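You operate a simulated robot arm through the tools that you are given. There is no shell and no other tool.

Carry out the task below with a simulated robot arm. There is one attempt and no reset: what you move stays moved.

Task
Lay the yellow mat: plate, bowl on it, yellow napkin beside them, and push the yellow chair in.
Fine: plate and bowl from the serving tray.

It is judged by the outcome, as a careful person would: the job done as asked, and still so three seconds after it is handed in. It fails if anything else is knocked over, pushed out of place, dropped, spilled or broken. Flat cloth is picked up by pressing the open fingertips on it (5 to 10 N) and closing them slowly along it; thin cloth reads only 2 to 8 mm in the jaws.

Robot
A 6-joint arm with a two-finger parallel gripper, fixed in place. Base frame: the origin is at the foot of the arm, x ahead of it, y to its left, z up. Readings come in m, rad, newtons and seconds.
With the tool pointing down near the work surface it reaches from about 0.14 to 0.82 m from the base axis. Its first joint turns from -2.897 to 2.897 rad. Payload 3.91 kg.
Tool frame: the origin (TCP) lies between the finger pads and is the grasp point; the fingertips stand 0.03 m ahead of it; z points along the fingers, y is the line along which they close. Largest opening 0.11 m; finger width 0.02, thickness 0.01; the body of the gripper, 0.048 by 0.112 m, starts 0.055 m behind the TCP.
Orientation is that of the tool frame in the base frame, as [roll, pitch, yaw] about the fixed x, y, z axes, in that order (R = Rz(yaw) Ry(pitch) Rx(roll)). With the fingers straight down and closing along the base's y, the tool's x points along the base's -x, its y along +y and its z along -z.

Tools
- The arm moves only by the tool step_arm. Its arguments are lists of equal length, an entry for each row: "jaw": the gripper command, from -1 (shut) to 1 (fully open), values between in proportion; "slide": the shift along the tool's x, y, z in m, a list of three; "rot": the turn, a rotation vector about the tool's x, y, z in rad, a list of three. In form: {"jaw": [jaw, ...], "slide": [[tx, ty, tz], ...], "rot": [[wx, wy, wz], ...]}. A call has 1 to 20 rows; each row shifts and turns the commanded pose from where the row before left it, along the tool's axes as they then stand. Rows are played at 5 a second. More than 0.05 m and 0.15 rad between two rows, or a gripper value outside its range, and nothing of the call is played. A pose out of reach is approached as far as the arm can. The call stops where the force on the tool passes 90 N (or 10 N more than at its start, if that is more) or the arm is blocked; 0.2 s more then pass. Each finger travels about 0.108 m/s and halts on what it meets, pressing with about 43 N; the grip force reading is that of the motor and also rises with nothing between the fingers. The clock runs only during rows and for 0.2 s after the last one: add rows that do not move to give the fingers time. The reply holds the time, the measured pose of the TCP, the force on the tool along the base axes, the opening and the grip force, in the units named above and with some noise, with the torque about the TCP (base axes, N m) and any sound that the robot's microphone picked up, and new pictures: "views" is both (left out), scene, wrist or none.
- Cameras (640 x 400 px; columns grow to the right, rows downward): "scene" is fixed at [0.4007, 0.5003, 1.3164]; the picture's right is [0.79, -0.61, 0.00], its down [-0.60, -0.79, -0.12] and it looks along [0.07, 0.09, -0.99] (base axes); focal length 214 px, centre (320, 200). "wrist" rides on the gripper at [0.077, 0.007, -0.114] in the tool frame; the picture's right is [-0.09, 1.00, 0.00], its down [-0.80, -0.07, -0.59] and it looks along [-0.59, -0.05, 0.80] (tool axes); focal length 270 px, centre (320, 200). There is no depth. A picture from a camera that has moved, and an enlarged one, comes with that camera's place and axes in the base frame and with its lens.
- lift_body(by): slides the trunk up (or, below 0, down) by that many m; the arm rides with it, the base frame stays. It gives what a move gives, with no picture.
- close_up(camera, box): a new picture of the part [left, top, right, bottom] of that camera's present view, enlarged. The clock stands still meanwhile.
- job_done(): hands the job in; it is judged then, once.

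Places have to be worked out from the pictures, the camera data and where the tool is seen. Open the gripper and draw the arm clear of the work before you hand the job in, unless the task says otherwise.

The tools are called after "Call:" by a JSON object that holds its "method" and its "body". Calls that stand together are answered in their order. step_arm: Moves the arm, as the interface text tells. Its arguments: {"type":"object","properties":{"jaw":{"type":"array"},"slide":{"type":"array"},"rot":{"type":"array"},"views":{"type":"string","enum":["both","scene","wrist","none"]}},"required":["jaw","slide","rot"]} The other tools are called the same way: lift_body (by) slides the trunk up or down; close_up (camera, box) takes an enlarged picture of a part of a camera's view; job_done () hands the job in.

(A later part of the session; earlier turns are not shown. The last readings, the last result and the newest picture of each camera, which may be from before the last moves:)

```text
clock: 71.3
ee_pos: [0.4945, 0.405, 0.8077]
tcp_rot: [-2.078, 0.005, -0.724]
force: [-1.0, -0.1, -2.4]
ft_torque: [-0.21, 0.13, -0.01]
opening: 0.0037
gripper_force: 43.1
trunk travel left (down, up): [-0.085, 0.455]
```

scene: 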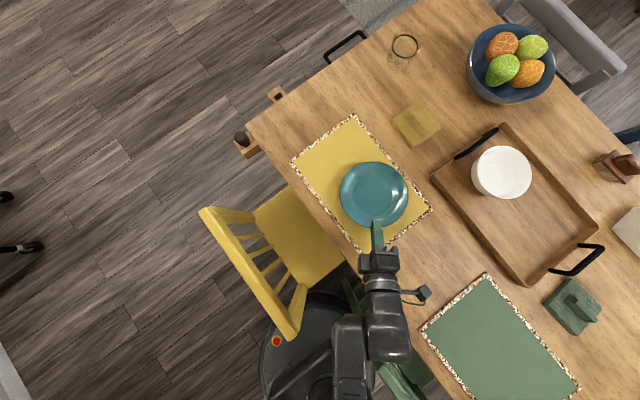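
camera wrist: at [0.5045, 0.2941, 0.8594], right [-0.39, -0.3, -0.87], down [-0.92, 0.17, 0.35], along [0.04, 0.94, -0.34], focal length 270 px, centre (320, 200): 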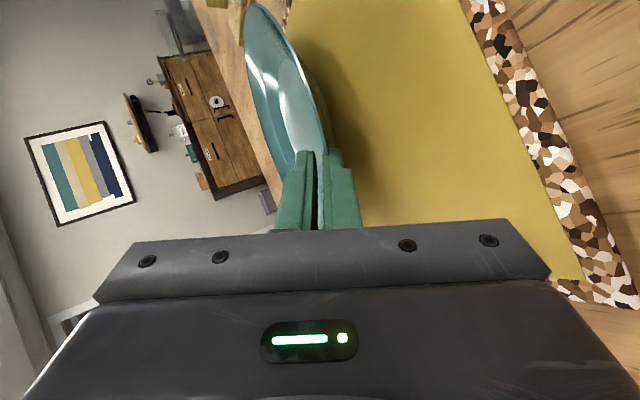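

Plate centre ≈(0.550,0.479). Lower in small steps to touch down.

Call:
{"method": "step_arm", "body": {"jaw": [-1, -1, -1, -1, -1], "slide": [[0, 0.0035, 0.0019], [0, 0.0035, 0.0019], [0, 0.0035, 0.0019], [0, 0.0026, 0.0015], [0, 0, 0]], "rot": [[0, 0, 0], [0, 0, 0], [0, 0, 0], [0, 0, 0], [0, 0, 0]], "views": "wrist"}}

```text
clock: 72.5
ee_pos: [0.4956, 0.4065, 0.7945]
tcp_rot: [-2.077, 0.005, -0.725]
force: [-1.5, 0.0, -0.5]
ft_torque: [0.06, 0.15, 0.12]
opening: 0.0032
gripper_force: 42.8
trunk travel left (down, up): [-0.085, 0.455]
camera wrist: at [0.4863, 0.2763, 0.844], right [-0.39, -0.3, -0.87], down [-0.92, 0.17, 0.35], along [0.04, 0.94, -0.34], focal length 270 px, centre (320, 200)
```

wrist: 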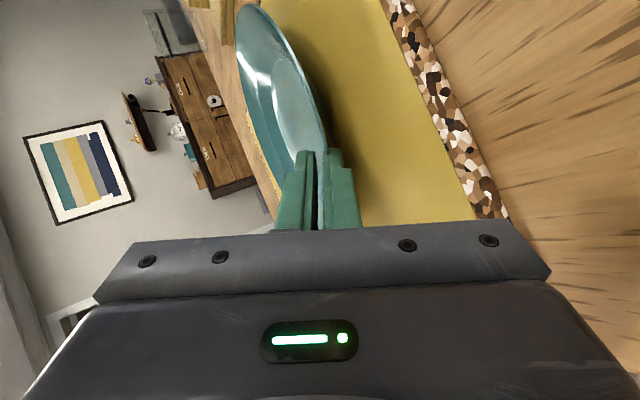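

The plate's far side touches the mat. Continue lowering the held edge while rotating slightly with it.

Call:
{"method": "step_arm", "body": {"jaw": [-1, -1, -1, -1, -1], "slide": [[0, 0.0026, 0.0012], [0, 0.0026, 0.0012], [0, 0.0026, 0.0012], [0, 0.0018, 0.0009], [0, 0, 0]], "rot": [[0.025, 0, 0], [0.025, 0, 0], [0, 0, 0], [0, 0, 0], [0, 0, 0]], "views": "none"}}

Call:
{"method": "close_up", "body": {"camera": "wrist", "box": [210, 0, 420, 235]}}

```text
clock: 73.8
ee_pos: [0.4959, 0.4057, 0.7912]
tcp_rot: [-2.077, 0.006, -0.722]
force: [-3.8, -0.5, 8.0]
ft_torque: [0.51, 0.17, 0.22]
opening: 0.0033
gripper_force: 43.3
out of reach, approached as far as the arm can: row 2
trunk travel left (down, up): [-0.085, 0.455]
```

```text
1.70 times, centred on (315, 118) of wrist
camera zoom: at [0.4865, 0.2754, 0.8408], right [-0.39, -0.3, -0.87], down [-0.92, 0.16, 0.35], along [0.04, 0.94, -0.34], focal length 460 px, centre (328, 340)
```

zoom: 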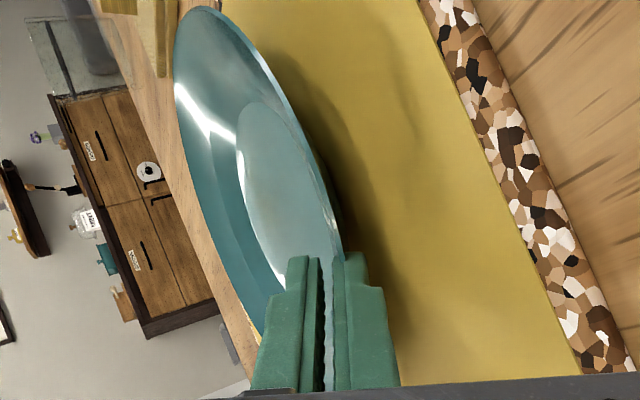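

Force now 8 N with the reaction near the plate's foot, so it appears almost flat on the mat. Let me check from the scene camera.

Call:
{"method": "close_up", "body": {"camera": "scene", "box": [280, 100, 440, 270]}}

```text
2.35 times, centred on (360, 185) of scene
camera zoom: at [0.4007, 0.5003, 1.3164], right [0.79, -0.61, 0.0], down [-0.6, -0.79, -0.12], along [0.07, 0.09, -0.99], focal length 505 px, centre (226, 235)
```

zoom: 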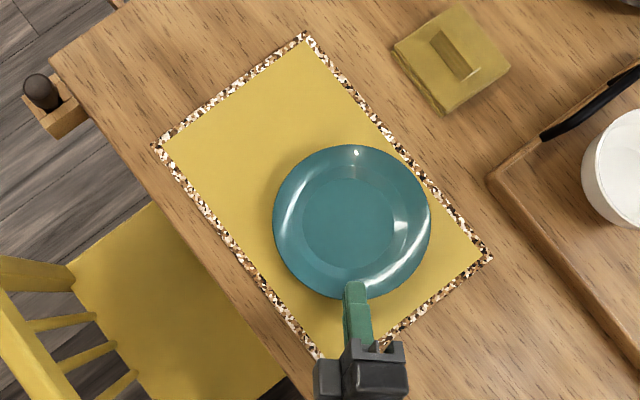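

Plate is at ≈(0.554,0.478), essentially flat. I'll open the jaws slightly and check.

Call:
{"method": "step_arm", "body": {"jaw": [-0.95, -0.9, -0.85, -0.8, -0.8], "slide": [[0, 0, 0], [0, 0, 0], [0, 0, 0], [0, 0, 0], [0, 0, 0]], "rot": [[0, 0, 0], [0, 0, 0], [0, 0, 0], [0, 0, 0], [0, 0, 0]], "views": "wrist"}}

Call:
{"method": "close_up", "body": {"camera": "wrist", "box": [210, 0, 420, 235]}}

```text
clock: 75.0
ee_pos: [0.4962, 0.4056, 0.7898]
tcp_rot: [-2.079, 0.006, -0.724]
force: [-0.2, -0.4, 0.2]
ft_torque: [-0.01, -0.03, -0.03]
opening: 0.011
gripper_force: 0.2
trunk travel left (down, up): [-0.085, 0.455]
camera wrist: at [0.4869, 0.2755, 0.8396], right [-0.39, -0.3, -0.87], down [-0.92, 0.17, 0.36], along [0.04, 0.94, -0.34], focal length 270 px, centre (320, 200)
```

wrist: 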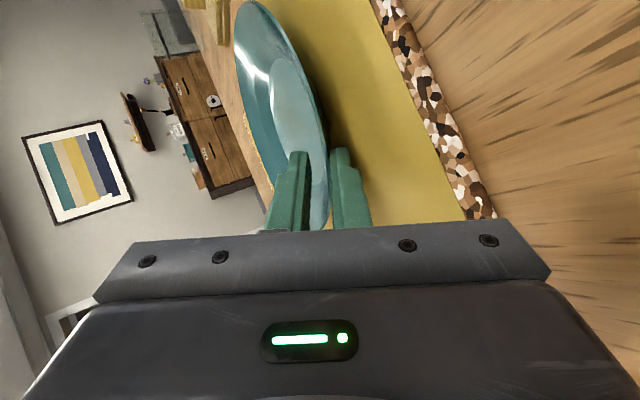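

```text
1.70 times, centred on (315, 118) of wrist
camera zoom: at [0.4869, 0.2755, 0.8396], right [-0.39, -0.3, -0.87], down [-0.92, 0.17, 0.36], along [0.04, 0.94, -0.34], focal length 460 px, centre (328, 340)
```

zoom: 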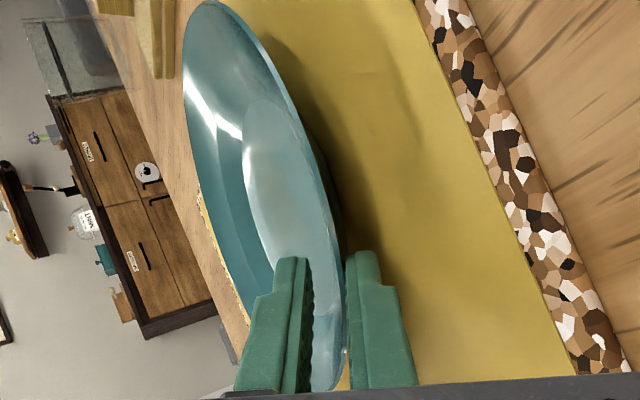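

Released with no residual force. Withdraw straight back along the tool axis.

Call:
{"method": "step_arm", "body": {"jaw": [-0.8, -0.8, -0.8, -0.8, -0.8], "slide": [[0, 0, -0.01], [0, 0, -0.02], [0, 0, -0.03], [0, -0.02, -0.03], [0, 0, 0]], "rot": [[0, 0, 0], [0, 0, 0], [0, 0, 0], [0, 0, 0], [0, 0, 0]]}}

```text
clock: 76.2
ee_pos: [0.4537, 0.3526, 0.851]
tcp_rot: [-2.08, 0.002, -0.724]
force: [0.4, 0.0, 0.1]
ft_torque: [0.01, 0.02, -0.01]
opening: 0.0109
gripper_force: 0.1
trunk travel left (down, up): [-0.085, 0.455]
camera wrist: at [0.4434, 0.2231, 0.9013], right [-0.39, -0.3, -0.87], down [-0.92, 0.17, 0.35], along [0.04, 0.94, -0.34], focal length 270 px, centre (320, 200)
```

scene: 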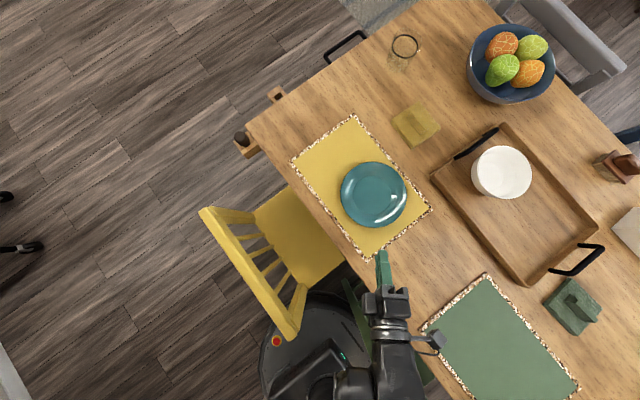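
wrist: 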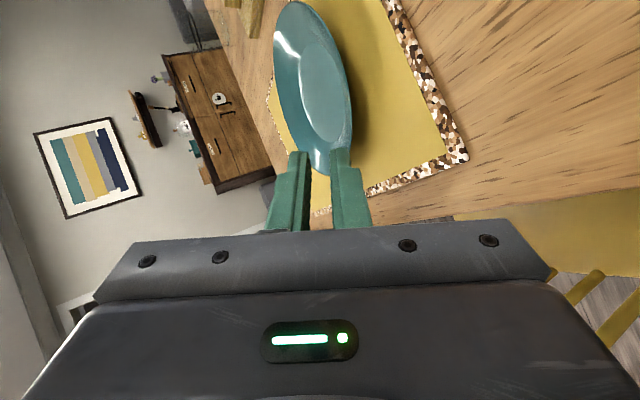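

The plate is neatly on the mat. Next the bowl: its centre is now ≈(0.828,0.329), rim z≈0.814, radius ≈0.063. I'll raise the trunk 0.2 m (raising the arm clear) and then reorient toward the bowl.

Call:
{"method": "lift_body", "body": {"by": 0.2}}

Call:
{"method": "step_arm", "body": {"jaw": [-0.6, -0.4, -0.2, -0.2, -0.2, -0.2, -0.2, -0.2, -0.2, -0.2], "slide": [[0, 0, 0], [0, 0, 0], [0, 0, 0], [0, 0, 0], [0, 0, 0], [0, 0, 0], [0, 0, 0], [0, 0, 0], [0, 0, 0], [0, 0, 0]], "rot": [[-0.143, 0, 0], [-0.143, 0, 0], [-0.143, 0, 0], [-0.143, 0, 0], [-0.143, 0, 0], [0, 0.04, 0.11], [0, 0.04, 0.11], [0, 0.04, 0.11], [0, 0.04, 0.11], [0, 0, 0]]}}

```text
clock: 78.3
ee_pos: [0.4524, 0.353, 1.0501]
tcp_rot: [-2.079, 0.004, -0.724]
force: [-0.1, -0.4, 0.0]
ft_torque: [0.0, -0.02, 0.02]
opening: 0.0108
gripper_force: 0.0
trunk travel left (down, up): [-0.285, 0.255]
```

```text
clock: 80.5
ee_pos: [0.4518, 0.3532, 1.0512]
tcp_rot: [-2.794, 0.003, -1.195]
force: [-0.3, 0.2, -0.1]
ft_torque: [0.0, 0.01, -0.02]
opening: 0.0439
gripper_force: 0.1
trunk travel left (down, up): [-0.285, 0.255]
camera wrist: at [0.4405, 0.2635, 1.1573], right [-0.9, -0.26, -0.34], down [-0.42, 0.69, 0.59], along [0.08, 0.67, -0.74], focal length 270 px, centre (320, 200)
```

scene: 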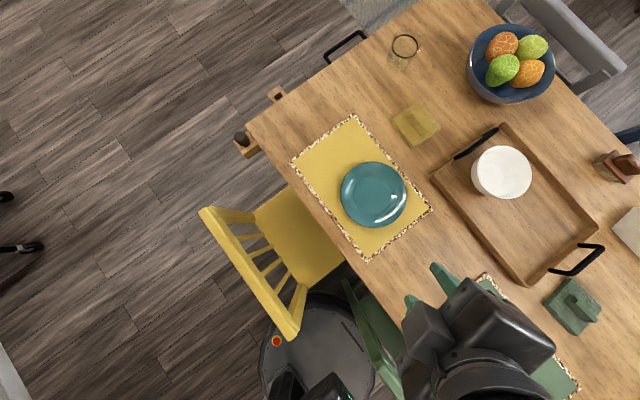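
wrist: 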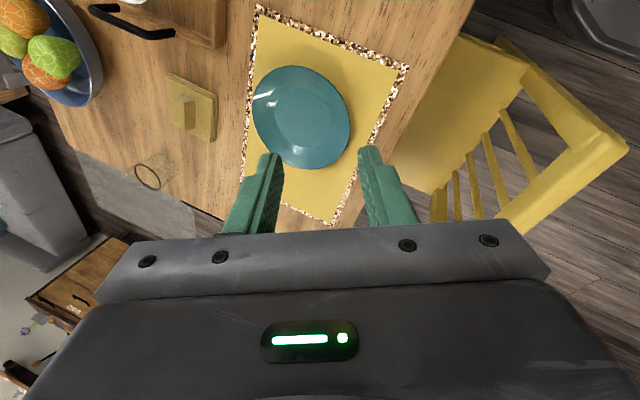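

Orientation set (heading 21.6°, e=70°). Take fresh measurements of bowl and plate.

Call:
{"method": "close_up", "body": {"camera": "scene", "box": [420, 110, 610, 290]}}

Call:
{"method": "close_up", "body": {"camera": "scene", "box": [280, 100, 440, 270]}}

```text
2.22 times, centred on (515, 200) of scene
camera zoom: at [0.4007, 0.5003, 1.3164], right [0.79, -0.61, 0.0], down [-0.6, -0.79, -0.12], along [0.07, 0.09, -0.99], focal length 477 px, centre (-113, 200)
```

zoom: 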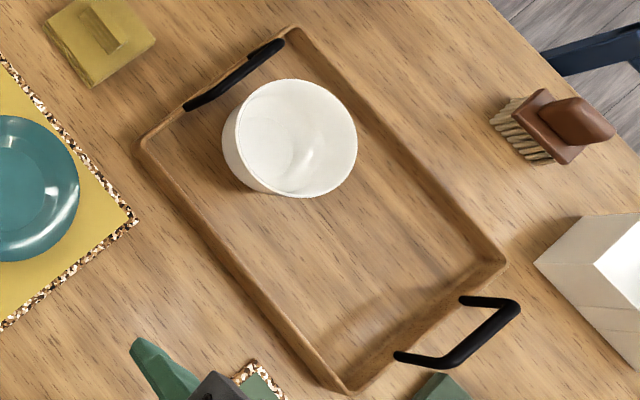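

```text
2.35 times, centred on (360, 185) of scene
camera zoom: at [0.4007, 0.5003, 1.3164], right [0.79, -0.61, 0.0], down [-0.6, -0.79, -0.12], along [0.07, 0.09, -0.99], focal length 505 px, centre (226, 235)
```

zoom: 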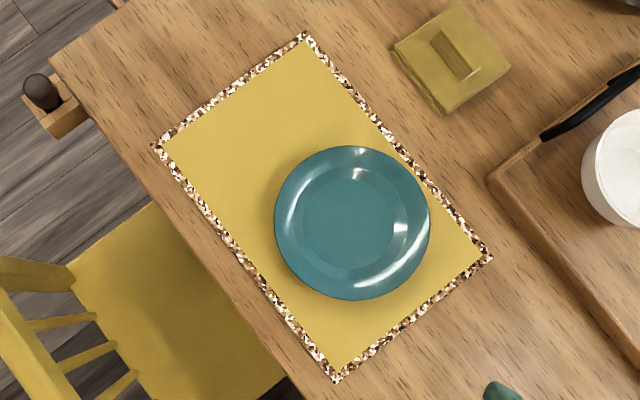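

Plate centre ≈(0.556,0.478), flat and within the mat. Bowl centre ≈(0.829,0.330). Moving to the pre-grasp 8 cm above/behind its near rim.

Call:
{"method": "step_arm", "body": {"jaw": [-0.2, -0.2, -0.2, -0.2, -0.2, -0.2, -0.2, -0.2, -0.2], "slide": [[0.02, -0.0227, 0.0291], [0.02, -0.0227, 0.0291], [0.02, -0.0227, 0.0291], [0.02, -0.0227, 0.0291], [0.02, -0.0227, 0.0291], [0.02, -0.0227, 0.0291], [0.02, -0.0227, 0.0291], [0.02, -0.0227, 0.0291], [0, 0, 0]], "rot": [[0, 0, 0], [0, 0, 0], [0, 0, 0], [0, 0, 0], [0, 0, 0], [0, 0, 0], [0, 0, 0], [0, 0, 0], [0, 0, 0]]}}

Call:
{"method": "close_up", "body": {"camera": "wrist", "box": [180, 0, 460, 235]}}

```text
clock: 82.5
ee_pos: [0.745, 0.2968, 0.8929]
tcp_rot: [-2.797, 0.005, -1.192]
force: [-0.3, -0.2, -0.2]
ft_torque: [0.03, -0.01, 0.04]
opening: 0.044
gripper_force: 0.2
trunk travel left (down, up): [-0.285, 0.255]
camera wrist: at [0.7327, 0.2074, 0.9987], right [-0.9, -0.26, -0.34], down [-0.42, 0.69, 0.59], along [0.08, 0.67, -0.74], focal length 270 px, centre (320, 200)
```

scene: 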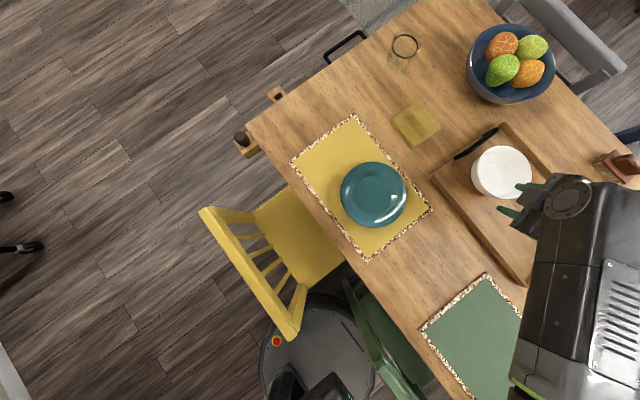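
wrist: 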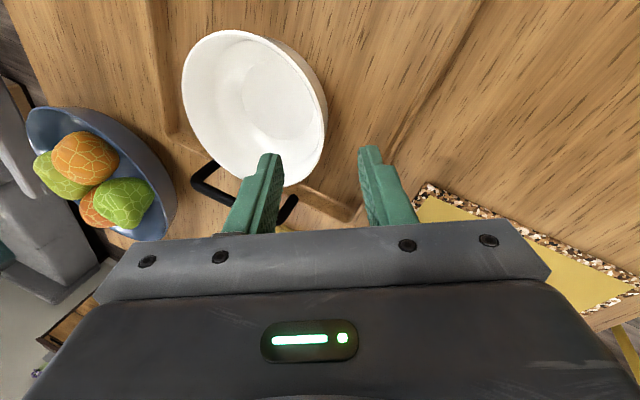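

```text
1.70 times, centred on (320, 118) of wrist
camera zoom: at [0.7327, 0.2074, 0.9987], right [-0.9, -0.26, -0.34], down [-0.42, 0.69, 0.59], along [0.08, 0.67, -0.74], focal length 460 px, centre (320, 340)
```

zoom: 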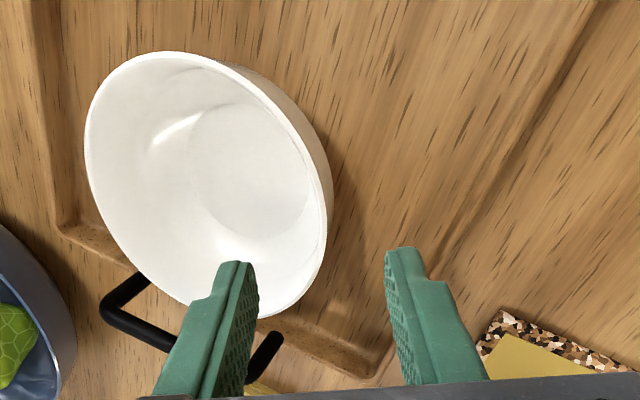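

The rim projects exactly where computed, between the fingers. Advance 5.5 cm along the tool axis.

Call:
{"method": "step_arm", "body": {"jaw": [-0.2, -0.2, -0.2, -0.2], "slide": [[0, 0.001, 0.02], [0, 0.001, 0.02], [0, 0.001, 0.015], [0, 0, 0]], "rot": [[0, 0, 0], [0, 0, 0], [0, 0, 0], [0, 0, 0]], "views": "none"}}

Call:
{"method": "close_up", "body": {"camera": "wrist", "box": [180, 0, 460, 235]}}

```text
clock: 83.5
ee_pos: [0.7584, 0.3026, 0.8427]
tcp_rot: [-2.795, 0.004, -1.193]
force: [-0.1, -0.1, -0.8]
ft_torque: [0.03, -0.01, 0.02]
opening: 0.0439
gripper_force: 0.0
trunk travel left (down, up): [-0.285, 0.255]
```

```text
1.70 times, centred on (320, 118) of wrist
camera zoom: at [0.7467, 0.2128, 0.9475], right [-0.9, -0.26, -0.34], down [-0.42, 0.69, 0.59], along [0.08, 0.67, -0.74], focal length 460 px, centre (320, 340)
```

zoom: 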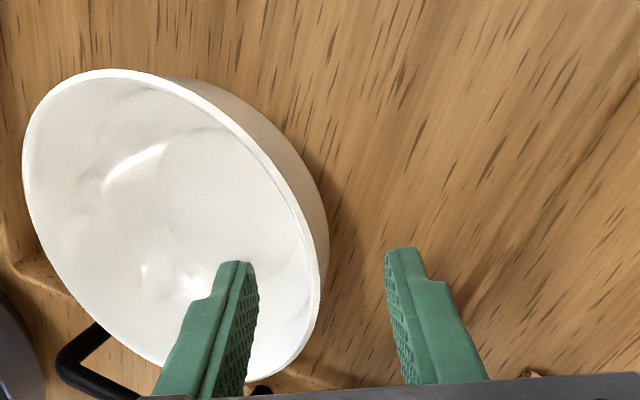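

Fingers straddle the rim with clearance. Advance 2.8 cm more, then close.

Call:
{"method": "step_arm", "body": {"jaw": [-0.2, -0.2, -0.2, -0.4, -0.6, -0.8, -1, -1, -1], "slide": [[0, 0, 0.012], [0, 0, 0.01], [0, 0, 0.006], [0, 0, 0], [0, 0, 0], [0, 0, 0], [0, 0, 0], [0, 0, 0], [0, 0, 0]], "rot": [[0, 0, 0], [0, 0, 0], [0, 0, 0], [0, 0, 0], [0, 0, 0], [0, 0, 0], [0, 0, 0], [0, 0, 0], [0, 0, 0]]}}

Call:
{"method": "close_up", "body": {"camera": "wrist", "box": [180, 0, 460, 235]}}

```text
clock: 85.5
ee_pos: [0.7673, 0.307, 0.8161]
tcp_rot: [-2.793, 0.004, -1.192]
force: [3.9, 2.9, 11.0]
ft_torque: [0.46, -1.34, 0.05]
opening: 0.0051
gripper_force: 43.6
trunk travel left (down, up): [-0.285, 0.255]
camera wrist: at [0.7546, 0.2174, 0.9227], right [-0.9, -0.26, -0.34], down [-0.42, 0.69, 0.59], along [0.08, 0.67, -0.74], focal length 270 px, centre (320, 200)
```

scene: 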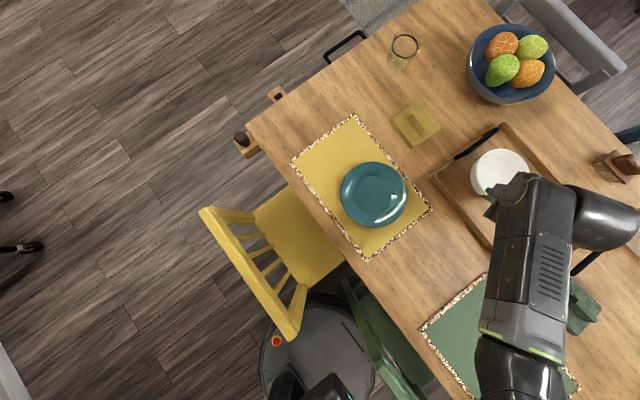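
wrist: 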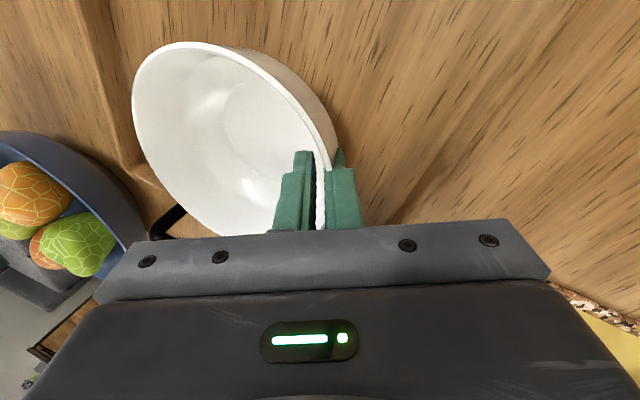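

```text
1.70 times, centred on (320, 118) of wrist
camera zoom: at [0.7546, 0.2174, 0.9227], right [-0.9, -0.26, -0.34], down [-0.42, 0.69, 0.59], along [0.08, 0.67, -0.74], focal length 460 px, centre (320, 340)
```

zoom: 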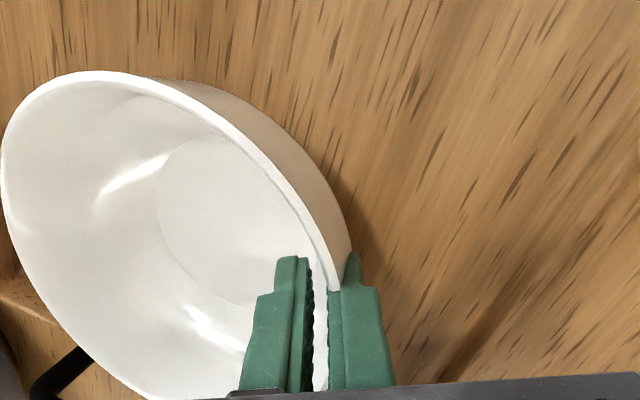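

Bowl wall gripped (5 mm, 43 N). Lift slowly.

Call:
{"method": "step_arm", "body": {"jaw": [-1, -1, -1, -1, -1, -1, -1], "slide": [[0, -0.0007, -0.0019], [0, -0.0007, -0.0019], [0, -0.0014, -0.0038], [0, -0.0014, -0.0038], [0, -0.0014, -0.0038], [0, -0.0014, -0.0038], [0, 0, 0]], "rot": [[0, 0, 0], [0, 0, 0], [0, 0, 0], [0, 0, 0], [0, 0, 0], [0, 0, 0], [0, 0, 0]], "views": "wrist"}}

```text
clock: 87.1
ee_pos: [0.7682, 0.3064, 0.8349]
tcp_rot: [-2.798, 0.003, -1.191]
force: [0.7, -0.5, -2.6]
ft_torque: [-0.12, 0.17, 0.0]
opening: 0.0045
gripper_force: 42.5
trunk travel left (down, up): [-0.285, 0.255]
camera wrist: at [0.7565, 0.2169, 0.94], right [-0.9, -0.26, -0.34], down [-0.42, 0.69, 0.59], along [0.08, 0.67, -0.74], focal length 270 px, centre (320, 200)
```

wrist: 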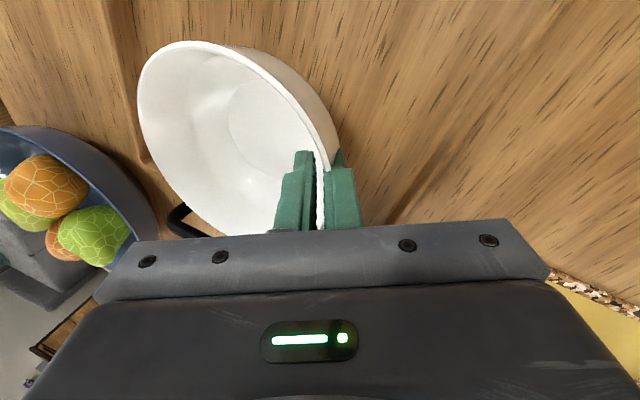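

Bowl lifted (2.6 N), stable. Raise 10 cm and carry it over the plate.

Call:
{"method": "step_arm", "body": {"jaw": [-1, -1, -1, -1, -1, -1, -1, -1, -1, -1, -1, -1, -1, -1, -1, -1, -1], "slide": [[0, -0.0043, -0.0118], [0, -0.0068, -0.0188], [0, -0.0085, -0.0235], [0, -0.0085, -0.0235], [0, -0.006, -0.0165], [-0.0133, 0.0104, -0.0038], [-0.0266, 0.0209, -0.0076], [-0.0266, 0.0209, -0.0076], [-0.0266, 0.0209, -0.0076], [-0.0266, 0.0209, -0.0076], [-0.0266, 0.0209, -0.0076], [-0.0266, 0.0209, -0.0076], [-0.0266, 0.0209, -0.0076], [-0.0213, 0.0167, -0.0061], [-0.0106, 0.0084, -0.003], [-0.0077, 0.006, -0.0022], [0, 0, 0]], "rot": [[0, 0, 0], [0, 0, 0], [0, 0, 0], [0, 0, 0], [0, 0, 0], [0, 0, 0], [0, 0, 0], [0, 0, 0], [0, 0, 0], [0, 0, 0], [0, 0, 0], [0, 0, 0], [0, 0, 0], [0, 0, 0], [0, 0, 0], [0, 0, 0], [0, 0, 0]]}}

Call:
{"method": "close_up", "body": {"camera": "scene", "box": [280, 100, 440, 270]}}

```text
clock: 90.7
ee_pos: [0.4946, 0.4538, 0.935]
tcp_rot: [-2.794, 0.003, -1.193]
force: [-0.5, 0.4, -3.3]
ft_torque: [-0.07, 0.19, 0.02]
opening: 0.0045
gripper_force: 42.9
trunk travel left (down, up): [-0.285, 0.255]
camera wrist: at [0.4827, 0.3637, 1.0411], right [-0.9, -0.26, -0.34], down [-0.42, 0.69, 0.59], along [0.08, 0.67, -0.74], focal length 270 px, centre (320, 200)
```

scene: 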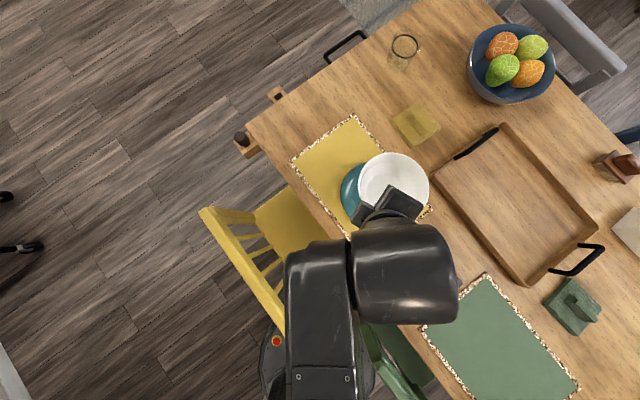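
wrist: 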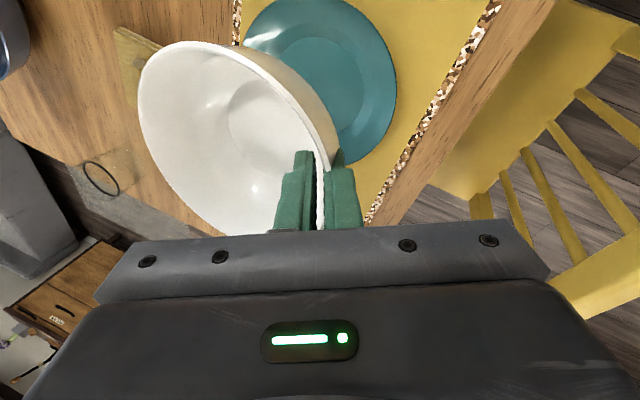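

```text
2.35 times, centred on (360, 185) of scene
camera zoom: at [0.4007, 0.5003, 1.3164], right [0.79, -0.61, 0.0], down [-0.6, -0.79, -0.12], along [0.07, 0.09, -0.99], focal length 505 px, centre (226, 235)
```

zoom: 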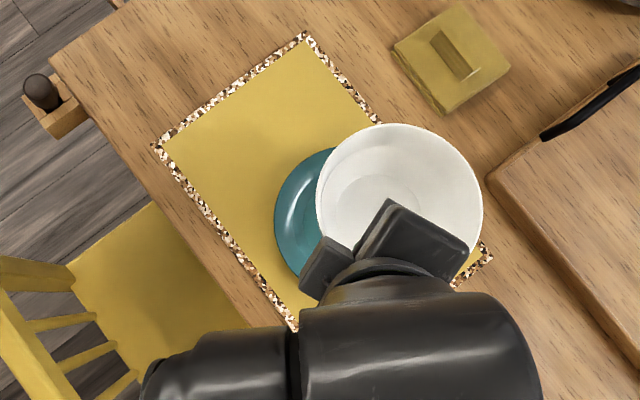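

Bowl is nearly over the plate centre. Lower 8 cm and re-check alignment.

Call:
{"method": "step_arm", "body": {"jaw": [-1, -1, -1, -1, -1, -1], "slide": [[0.0, 0.0034, 0.0094], [0, 0.0068, 0.0188], [0, 0.0068, 0.0188], [0, 0.0068, 0.0188], [0, 0.0034, 0.0094], [0, 0, 0]], "rot": [[0, 0, 0], [0, 0, 0], [0, 0, 0], [0, 0, 0], [0, 0, 0], [0, 0, 0]]}}

Call:
{"method": "close_up", "body": {"camera": "scene", "box": [280, 100, 440, 270]}}

Call:
{"method": "close_up", "body": {"camera": "wrist", "box": [120, 0, 420, 235]}}

```text
clock: 92.1
ee_pos: [0.4935, 0.4544, 0.8566]
tcp_rot: [-2.796, 0.002, -1.193]
force: [0.0, 0.3, -3.6]
ft_torque: [-0.06, 0.24, 0.03]
opening: 0.0041
gripper_force: 42.8
trunk travel left (down, up): [-0.285, 0.255]
camera wrist: at [0.4815, 0.365, 0.9626], right [-0.9, -0.26, -0.34], down [-0.42, 0.69, 0.59], along [0.08, 0.67, -0.74], focal length 270 px, centre (320, 200)
```

scene: 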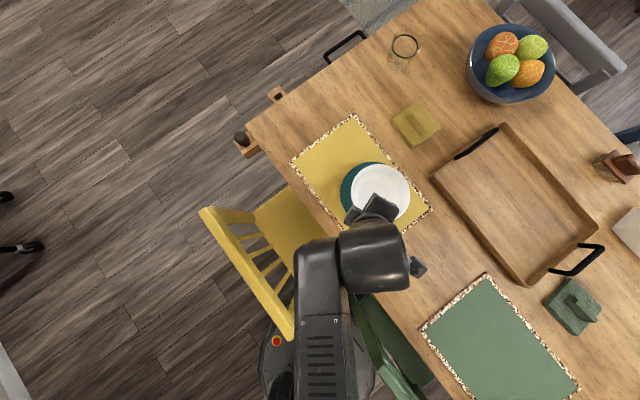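
wrist: 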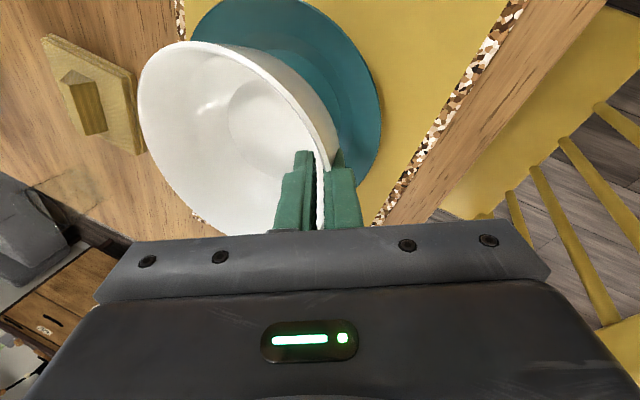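

```text
2.35 times, centred on (360, 185) of scene
camera zoom: at [0.4007, 0.5003, 1.3164], right [0.79, -0.61, 0.0], down [-0.6, -0.79, -0.12], along [0.07, 0.09, -0.99], focal length 505 px, centre (226, 235)
```

zoom: 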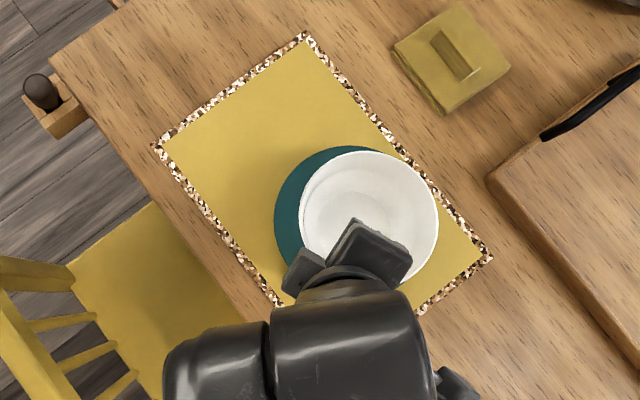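

```text
1.70 times, centred on (270, 118) of wrist
camera zoom: at [0.4815, 0.365, 0.9626], right [-0.9, -0.26, -0.34], down [-0.42, 0.69, 0.59], along [0.08, 0.67, -0.74], focal length 460 px, centre (405, 340)
```

zoom: 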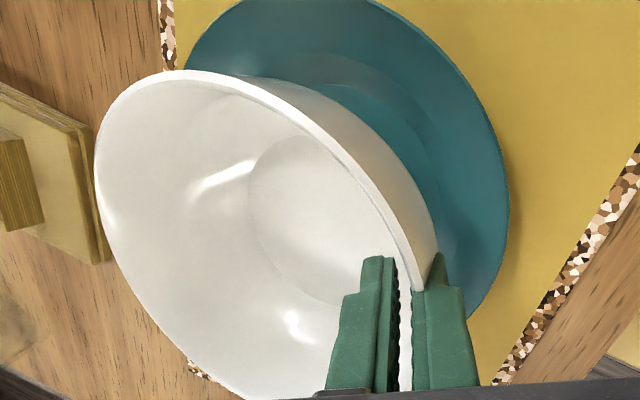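

Shift the bowl ~9 mm forward to centre it on the plate, then lower to just above contact.

Call:
{"method": "step_arm", "body": {"jaw": [-1, -1, -1, -1, -1], "slide": [[-0.0017, -0.0087, 0.0032], [0, 0.0034, 0.0094], [0, 0.0027, 0.0075], [0, 0.0014, 0.0038], [0, 0, 0]], "rot": [[0, 0, 0], [0, 0, 0], [0, 0, 0], [0, 0, 0], [0, 0, 0]], "views": "wrist"}}

```text
clock: 93.3
ee_pos: [0.5024, 0.459, 0.8352]
tcp_rot: [-2.793, 0.003, -1.193]
force: [-0.8, 0.0, -3.7]
ft_torque: [-0.06, 0.2, 0.0]
opening: 0.0042
gripper_force: 42.6
trunk travel left (down, up): [-0.285, 0.255]
camera wrist: at [0.4897, 0.37, 0.9408], right [-0.9, -0.26, -0.34], down [-0.42, 0.69, 0.59], along [0.08, 0.67, -0.74], focal length 270 px, centre (320, 200)
```

wrist: 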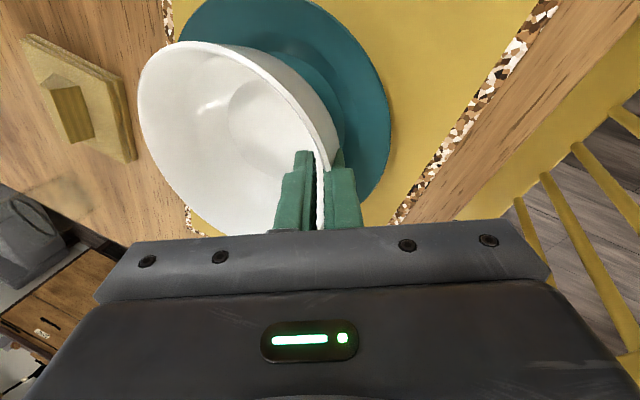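

Continue lowering in 3 mm steps until contact.

Call:
{"method": "step_arm", "body": {"jaw": [-1, -1, -1, -1, -1], "slide": [[0, 0.001, 0.0028], [0, 0.001, 0.0028], [0, 0.001, 0.0028], [0, 0.0007, 0.0019], [0, 0, 0]], "rot": [[0, 0, 0], [0, 0, 0], [0, 0, 0], [0, 0, 0], [0, 0, 0]], "views": "none"}}

Call:
{"method": "close_up", "body": {"camera": "scene", "box": [280, 100, 440, 270]}}

```text
clock: 94.5
ee_pos: [0.5016, 0.4607, 0.8242]
tcp_rot: [-2.794, 0.006, -1.194]
force: [-0.2, -0.3, 1.6]
ft_torque: [0.14, -0.13, 0.09]
opening: 0.0043
gripper_force: 43.4
trunk travel left (down, up): [-0.285, 0.255]
```

```text
2.35 times, centred on (360, 185) of scene
camera zoom: at [0.4007, 0.5003, 1.3164], right [0.79, -0.61, 0.0], down [-0.6, -0.79, -0.12], along [0.07, 0.09, -0.99], focal length 505 px, centre (226, 235)
```

zoom: 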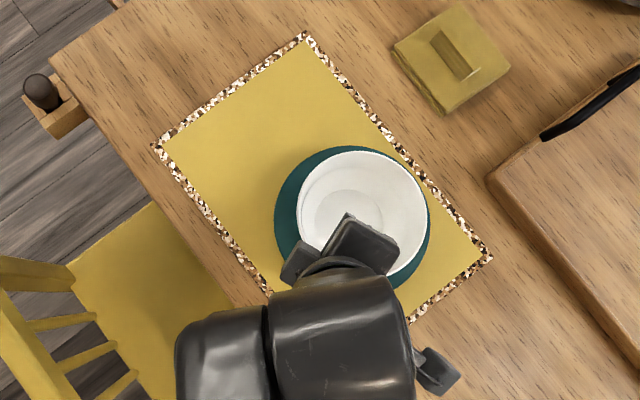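

Contact (1.6 N). The bowl seems tipped slightly far-side-up, so I'll nudge it 4 mm back, set it down and open slowly.

Call:
{"method": "step_arm", "body": {"jaw": [-1, -1, -1, -1, -0.95, -0.9, -0.85, -0.8, -0.75, -0.75], "slide": [[0, -0.0014, -0.0038], [0, 0.0038, -0.0014], [0, 0.001, 0.0028], [0, 0.001, 0.0028], [0, 0, 0], [0, 0, 0], [0, 0, 0], [0, 0, 0], [0, 0, 0], [0, 0, 0]], "rot": [[0, 0, 0], [0, 0, 0], [0, 0, 0], [0, 0, 0], [0, 0, 0], [0, 0, 0], [0, 0, 0], [0, 0, 0], [0, 0, 0], [0, 0, 0]]}}

Call:
{"method": "close_up", "body": {"camera": "scene", "box": [280, 100, 440, 270]}}

Call:
{"method": "close_up", "body": {"camera": "wrist", "box": [120, 0, 420, 235]}}

```text
clock: 96.7
ee_pos: [0.4983, 0.4597, 0.8218]
tcp_rot: [-2.795, 0.003, -1.193]
force: [0.2, 0.4, -0.5]
ft_torque: [-0.01, 0.02, 0.02]
opening: 0.0136
gripper_force: 0.1
trunk travel left (down, up): [-0.285, 0.255]
camera wrist: at [0.4857, 0.3693, 0.9271], right [-0.9, -0.26, -0.34], down [-0.42, 0.69, 0.59], along [0.08, 0.67, -0.74], focal length 270 px, centre (320, 200)
```

scene: 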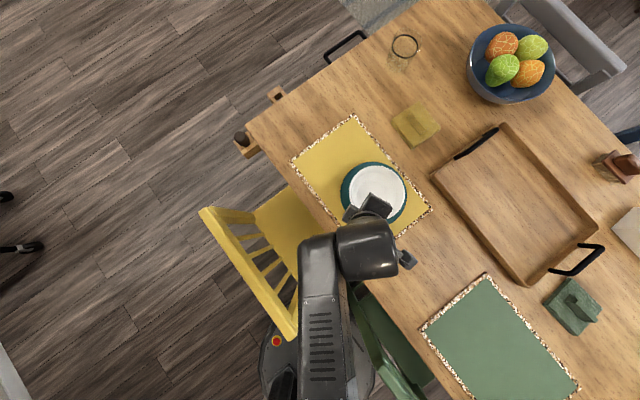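
wrist: 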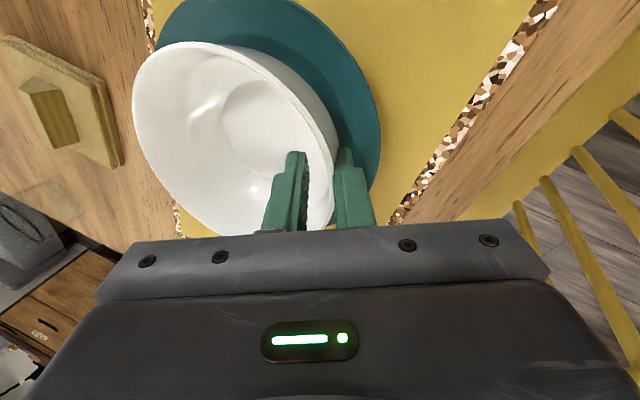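

```text
2.35 times, centred on (360, 185) of scene
camera zoom: at [0.4007, 0.5003, 1.3164], right [0.79, -0.61, 0.0], down [-0.6, -0.79, -0.12], along [0.07, 0.09, -0.99], focal length 505 px, centre (226, 235)
```

zoom: 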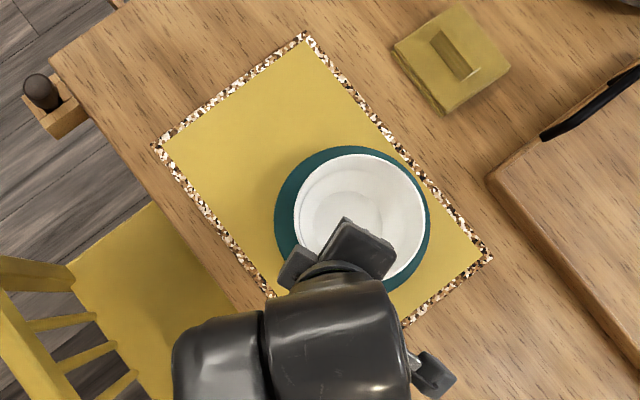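

```text
1.70 times, centred on (270, 118) of wrist
camera zoom: at [0.4857, 0.3693, 0.9271], right [-0.9, -0.26, -0.34], down [-0.42, 0.69, 0.59], along [0.08, 0.67, -0.74], focal length 460 px, centre (405, 340)
```

zoom: 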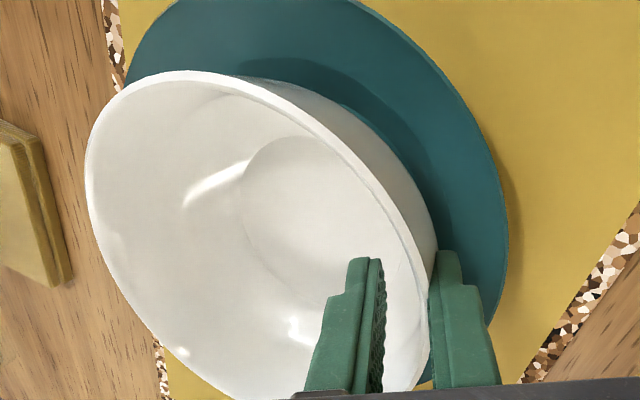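

Bowl is released on the plate with no residual force. Open a little more and withdraw straight up along the tool axis.

Call:
{"method": "step_arm", "body": {"jaw": [-0.65, -0.6, -0.6, -0.6, -0.6, -0.6, -0.6], "slide": [[0, 0, 0], [0, 0, -0.01], [0, 0, -0.02], [0, 0, -0.03], [0, 0, -0.04], [0, 0, -0.04], [0, 0, 0]], "rot": [[0, 0, 0], [0, 0, 0], [0, 0, 0], [0, 0, 0], [0, 0, 0], [0, 0, 0], [0, 0, 0]]}}

Call:
{"method": "close_up", "body": {"camera": "wrist", "box": [120, 0, 520, 235]}}

```text
clock: 98.3
ee_pos: [0.4531, 0.4413, 0.9541]
tcp_rot: [-2.793, 0.005, -1.192]
force: [-0.1, 0.4, -0.1]
ft_torque: [0.03, -0.01, -0.01]
opening: 0.0219
gripper_force: 0.0
trunk travel left (down, up): [-0.285, 0.255]
camera wrist: at [0.4402, 0.3508, 1.0602], right [-0.9, -0.26, -0.34], down [-0.42, 0.69, 0.59], along [0.08, 0.67, -0.74], focal length 270 px, centre (320, 200)
```

scene: 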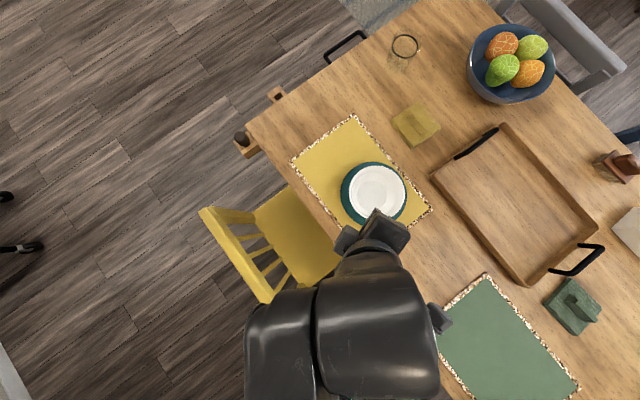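
wrist: 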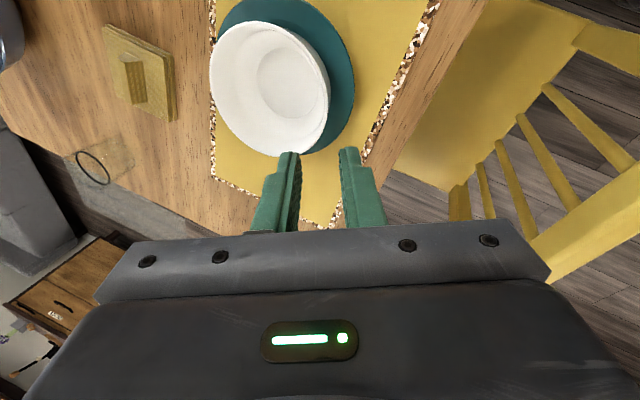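

```text
1.60 times, centred on (320, 118) of wrist
camera zoom: at [0.4402, 0.3508, 1.0602], right [-0.9, -0.26, -0.34], down [-0.42, 0.69, 0.59], along [0.08, 0.67, -0.74], focal length 432 px, centre (320, 332)
```

zoom: 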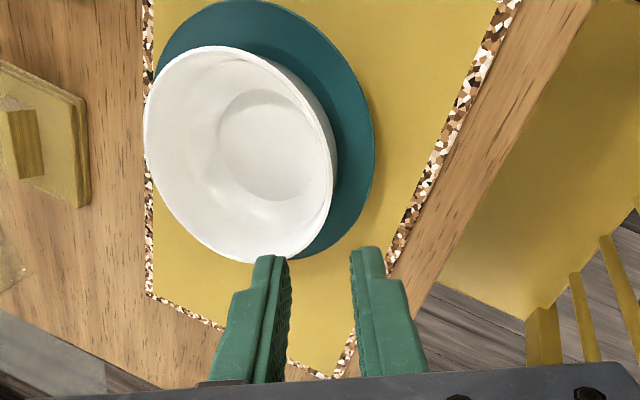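

Plate and bowl are set. Now the napkin: I'll reorient the tool to the forward-tilted attitude (closing along y) so that the fingers can grip the ridge's ends (length ≈6 cm) at the far reach.

Call:
{"method": "step_arm", "body": {"jaw": [-0.6, -0.6, -0.6, 0, 0.3, 0.636, 0.636, 0.636, 0.636, 0.636, 0.636, 0.636, 0.636, 0.636, 0.636, 0.636, 0.636, 0.636, 0.636, 0.636], "slide": [[0, -0.01, -0.03], [0, 0, 0], [0, 0, 0], [0, 0, 0], [0, 0, 0], [0, 0, 0], [0, 0, 0], [0, 0, 0], [0, 0, 0], [0, 0, 0], [0, 0, 0], [0, 0, 0], [0, 0, 0], [0, 0, 0], [0, 0, 0], [0, 0, 0], [0, 0, 0], [0, 0, 0], [0, 0, 0], [0, 0, 0]], "rot": [[0, 0, 0], [-0.1163, 0, 0], [-0.1163, 0, 0], [-0.1163, 0, 0], [0, 0, 0.1396], [0, 0, 0.1396], [0, 0, 0.1396], [0, 0, 0.1396], [0, 0, 0.1396], [0, 0, 0.1396], [0, 0, 0.1396], [0, 0, 0.1396], [0, 0, 0.1396], [0, 0, 0.1396], [0, 0, 0.1396], [0, 0, 0.1396], [0, 0, 0.1396], [0, 0, 0.1396], [0, 0, 0], [0, 0, 0]]}}

```text
clock: 102.5
ee_pos: [0.4541, 0.4409, 0.9849]
tcp_rot: [3.139, -0.004, 3.136]
force: [-0.1, 0.0, -0.3]
ft_torque: [-0.01, -0.02, 0.01]
opening: 0.0899
gripper_force: 0.1
trunk travel left (down, up): [-0.285, 0.255]
camera wrist: at [0.3784, 0.4468, 1.1002], right [0.09, 1.0, 0.0], down [0.8, -0.08, 0.59], along [0.59, -0.05, -0.81], focal length 270 px, centre (320, 200)
```

scene: 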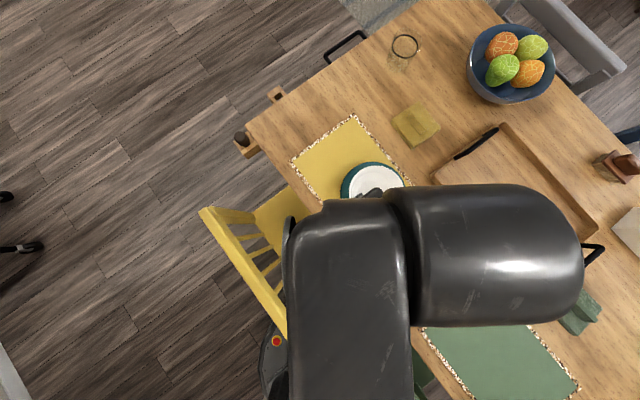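
wrist: 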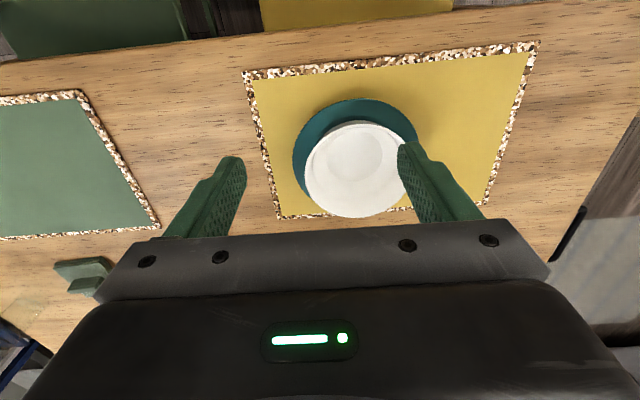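

Orientation is clean. Now tilt forward 50° (e=40°) and move toward the napkin pre-grasp at about (0.70,0.5615,0.843).

Call:
{"method": "step_arm", "body": {"jaw": [0.636, 0.636, 0.636, 0.636, 0.636, 0.636, 0.636, 0.636, 0.636, 0.636, 0.636, 0.636], "slide": [[0, 0, 0], [0, 0, 0], [0, 0, 0], [0, 0, 0], [0, 0, 0], [0, 0, 0], [-0.0062, 0.0151, 0.035], [-0.0062, 0.0151, 0.035], [-0.0062, 0.0151, 0.035], [-0.0062, 0.0151, 0.035], [-0.0062, 0.0151, 0.035], [0, 0, 0]], "rot": [[0, -0.1454, 0], [0, -0.1454, 0], [0, -0.1454, 0], [0, -0.1454, 0], [0, -0.1454, 0], [0, -0.1454, 0], [0, 0, 0], [0, 0, 0], [0, 0, 0], [0, 0, 0], [0, 0, 0], [0, 0, 0]]}}

```text
clock: 105.1
ee_pos: [0.6066, 0.5146, 0.8958]
tcp_rot: [3.136, 0.87, 3.132]
force: [0.2, 0.1, 0.2]
ft_torque: [0.01, -0.04, -0.03]
opening: 0.09
gripper_force: 0.0
trunk travel left (down, up): [-0.285, 0.255]
camera wrist: at [0.471, 0.5216, 0.9116], right [0.06, 1.0, 0.07], down [0.06, -0.07, 1.0], along [1.0, -0.06, -0.07], focal length 270 px, centre (320, 200)
```

scene: 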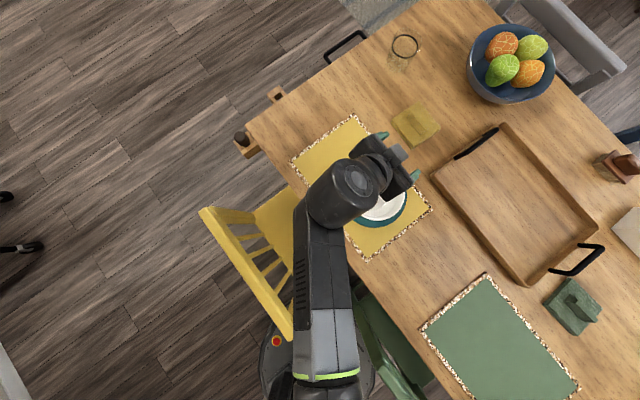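
wrist: 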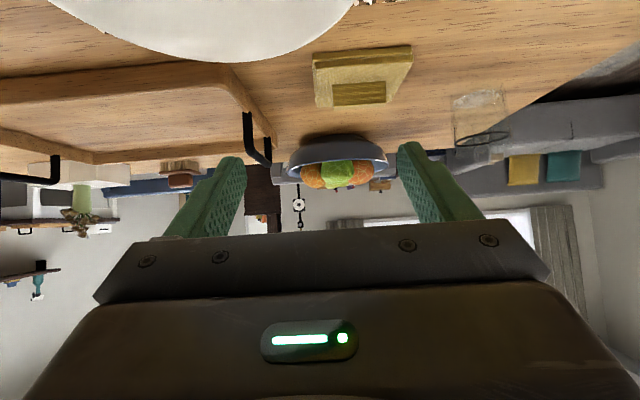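

Within reach so far. Refine the ridge location with a close-up.

Call:
{"method": "close_up", "body": {"camera": "wrist", "box": [290, 30, 430, 120]}}

Call:
{"method": "close_up", "body": {"camera": "scene", "box": [380, 85, 460, 160]}}

```text
4.44 times, centred on (360, 75) of wrist
camera zoom: at [0.471, 0.5216, 0.9116], right [0.06, 1.0, 0.07], down [0.06, -0.07, 1.0], along [1.0, -0.06, -0.07], focal length 1201 px, centre (142, 756)
```

zoom: 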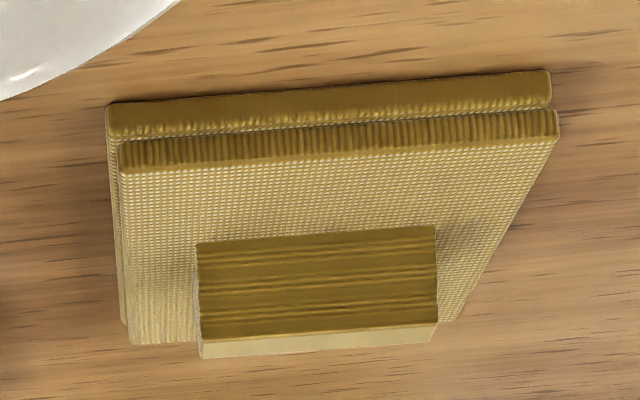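

```text
5.33 times, centred on (420, 122) of scene
camera zoom: at [0.4007, 0.5003, 1.3164], right [0.79, -0.61, 0.0], down [-0.6, -0.79, -0.12], along [0.07, 0.09, -0.99], focal length 1144 px, centre (-213, 613)
```

zoom: 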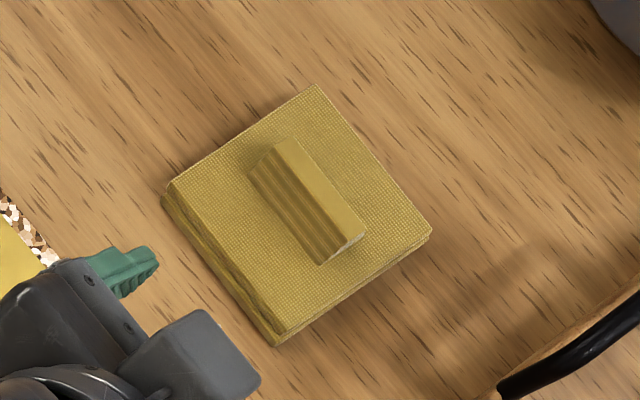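

Ridge refined: x 0.762–0.776, y 0.527–0.585, z 0.765–0.788 (centre (0.769,0.556)). Move to the pre-grasp point.

Call:
{"method": "step_arm", "body": {"jaw": [0.5, 0.5, 0.5, 0.5], "slide": [[-0.0056, 0.0138, 0.0333], [-0.0056, 0.0138, 0.0333], [-0.0056, 0.0138, 0.0333], [0, 0, 0]], "rot": [[0, 0, 0], [0, 0, 0], [0, 0, 0], [0, 0, 0]]}}

Call:
{"method": "close_up", "body": {"camera": "wrist", "box": [200, 20, 440, 235]}}

```text
clock: 106.1
ee_pos: [0.6971, 0.5554, 0.8424]
tcp_rot: [3.138, 0.869, 3.133]
force: [1.0, 0.0, -0.8]
ft_torque: [0.0, -0.04, 0.0]
opening: 0.0823
gripper_force: 0.1
trunk travel left (down, up): [-0.285, 0.255]
camera wrist: at [0.5607, 0.5621, 0.858], right [0.06, 1.0, 0.07], down [0.06, -0.07, 1.0], along [1.0, -0.06, -0.07], focal length 270 px, centre (320, 200)
```

scene: 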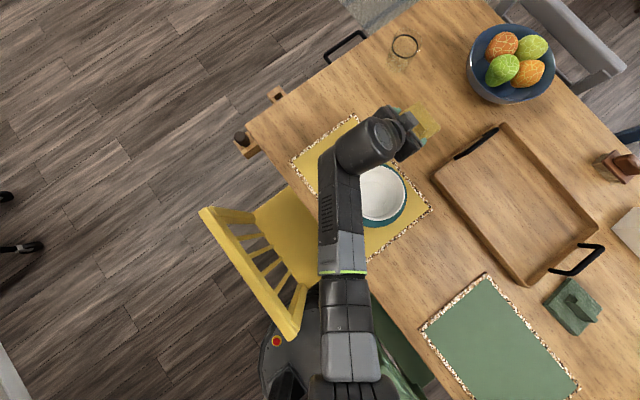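
wrist: 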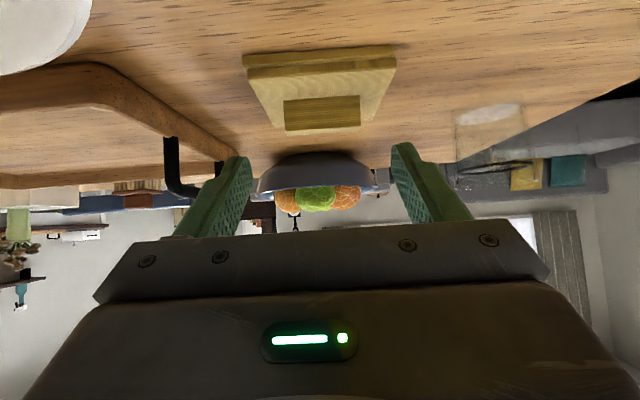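

```text
1.86 times, centred on (320, 128) of wrist
camera zoom: at [0.5607, 0.5621, 0.858], right [0.06, 1.0, 0.07], down [0.06, -0.07, 1.0], along [1.0, -0.06, -0.07], focal length 503 px, centre (320, 335)
```

zoom: 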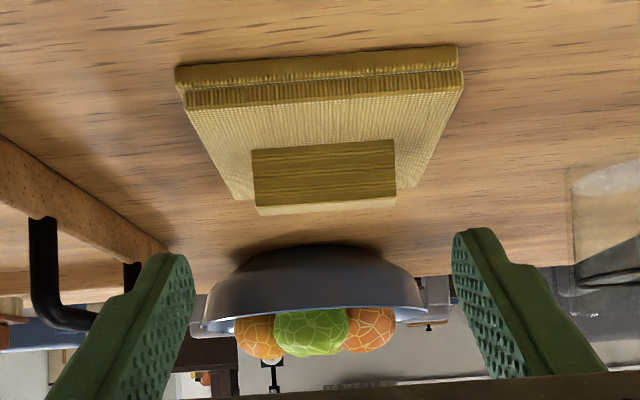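

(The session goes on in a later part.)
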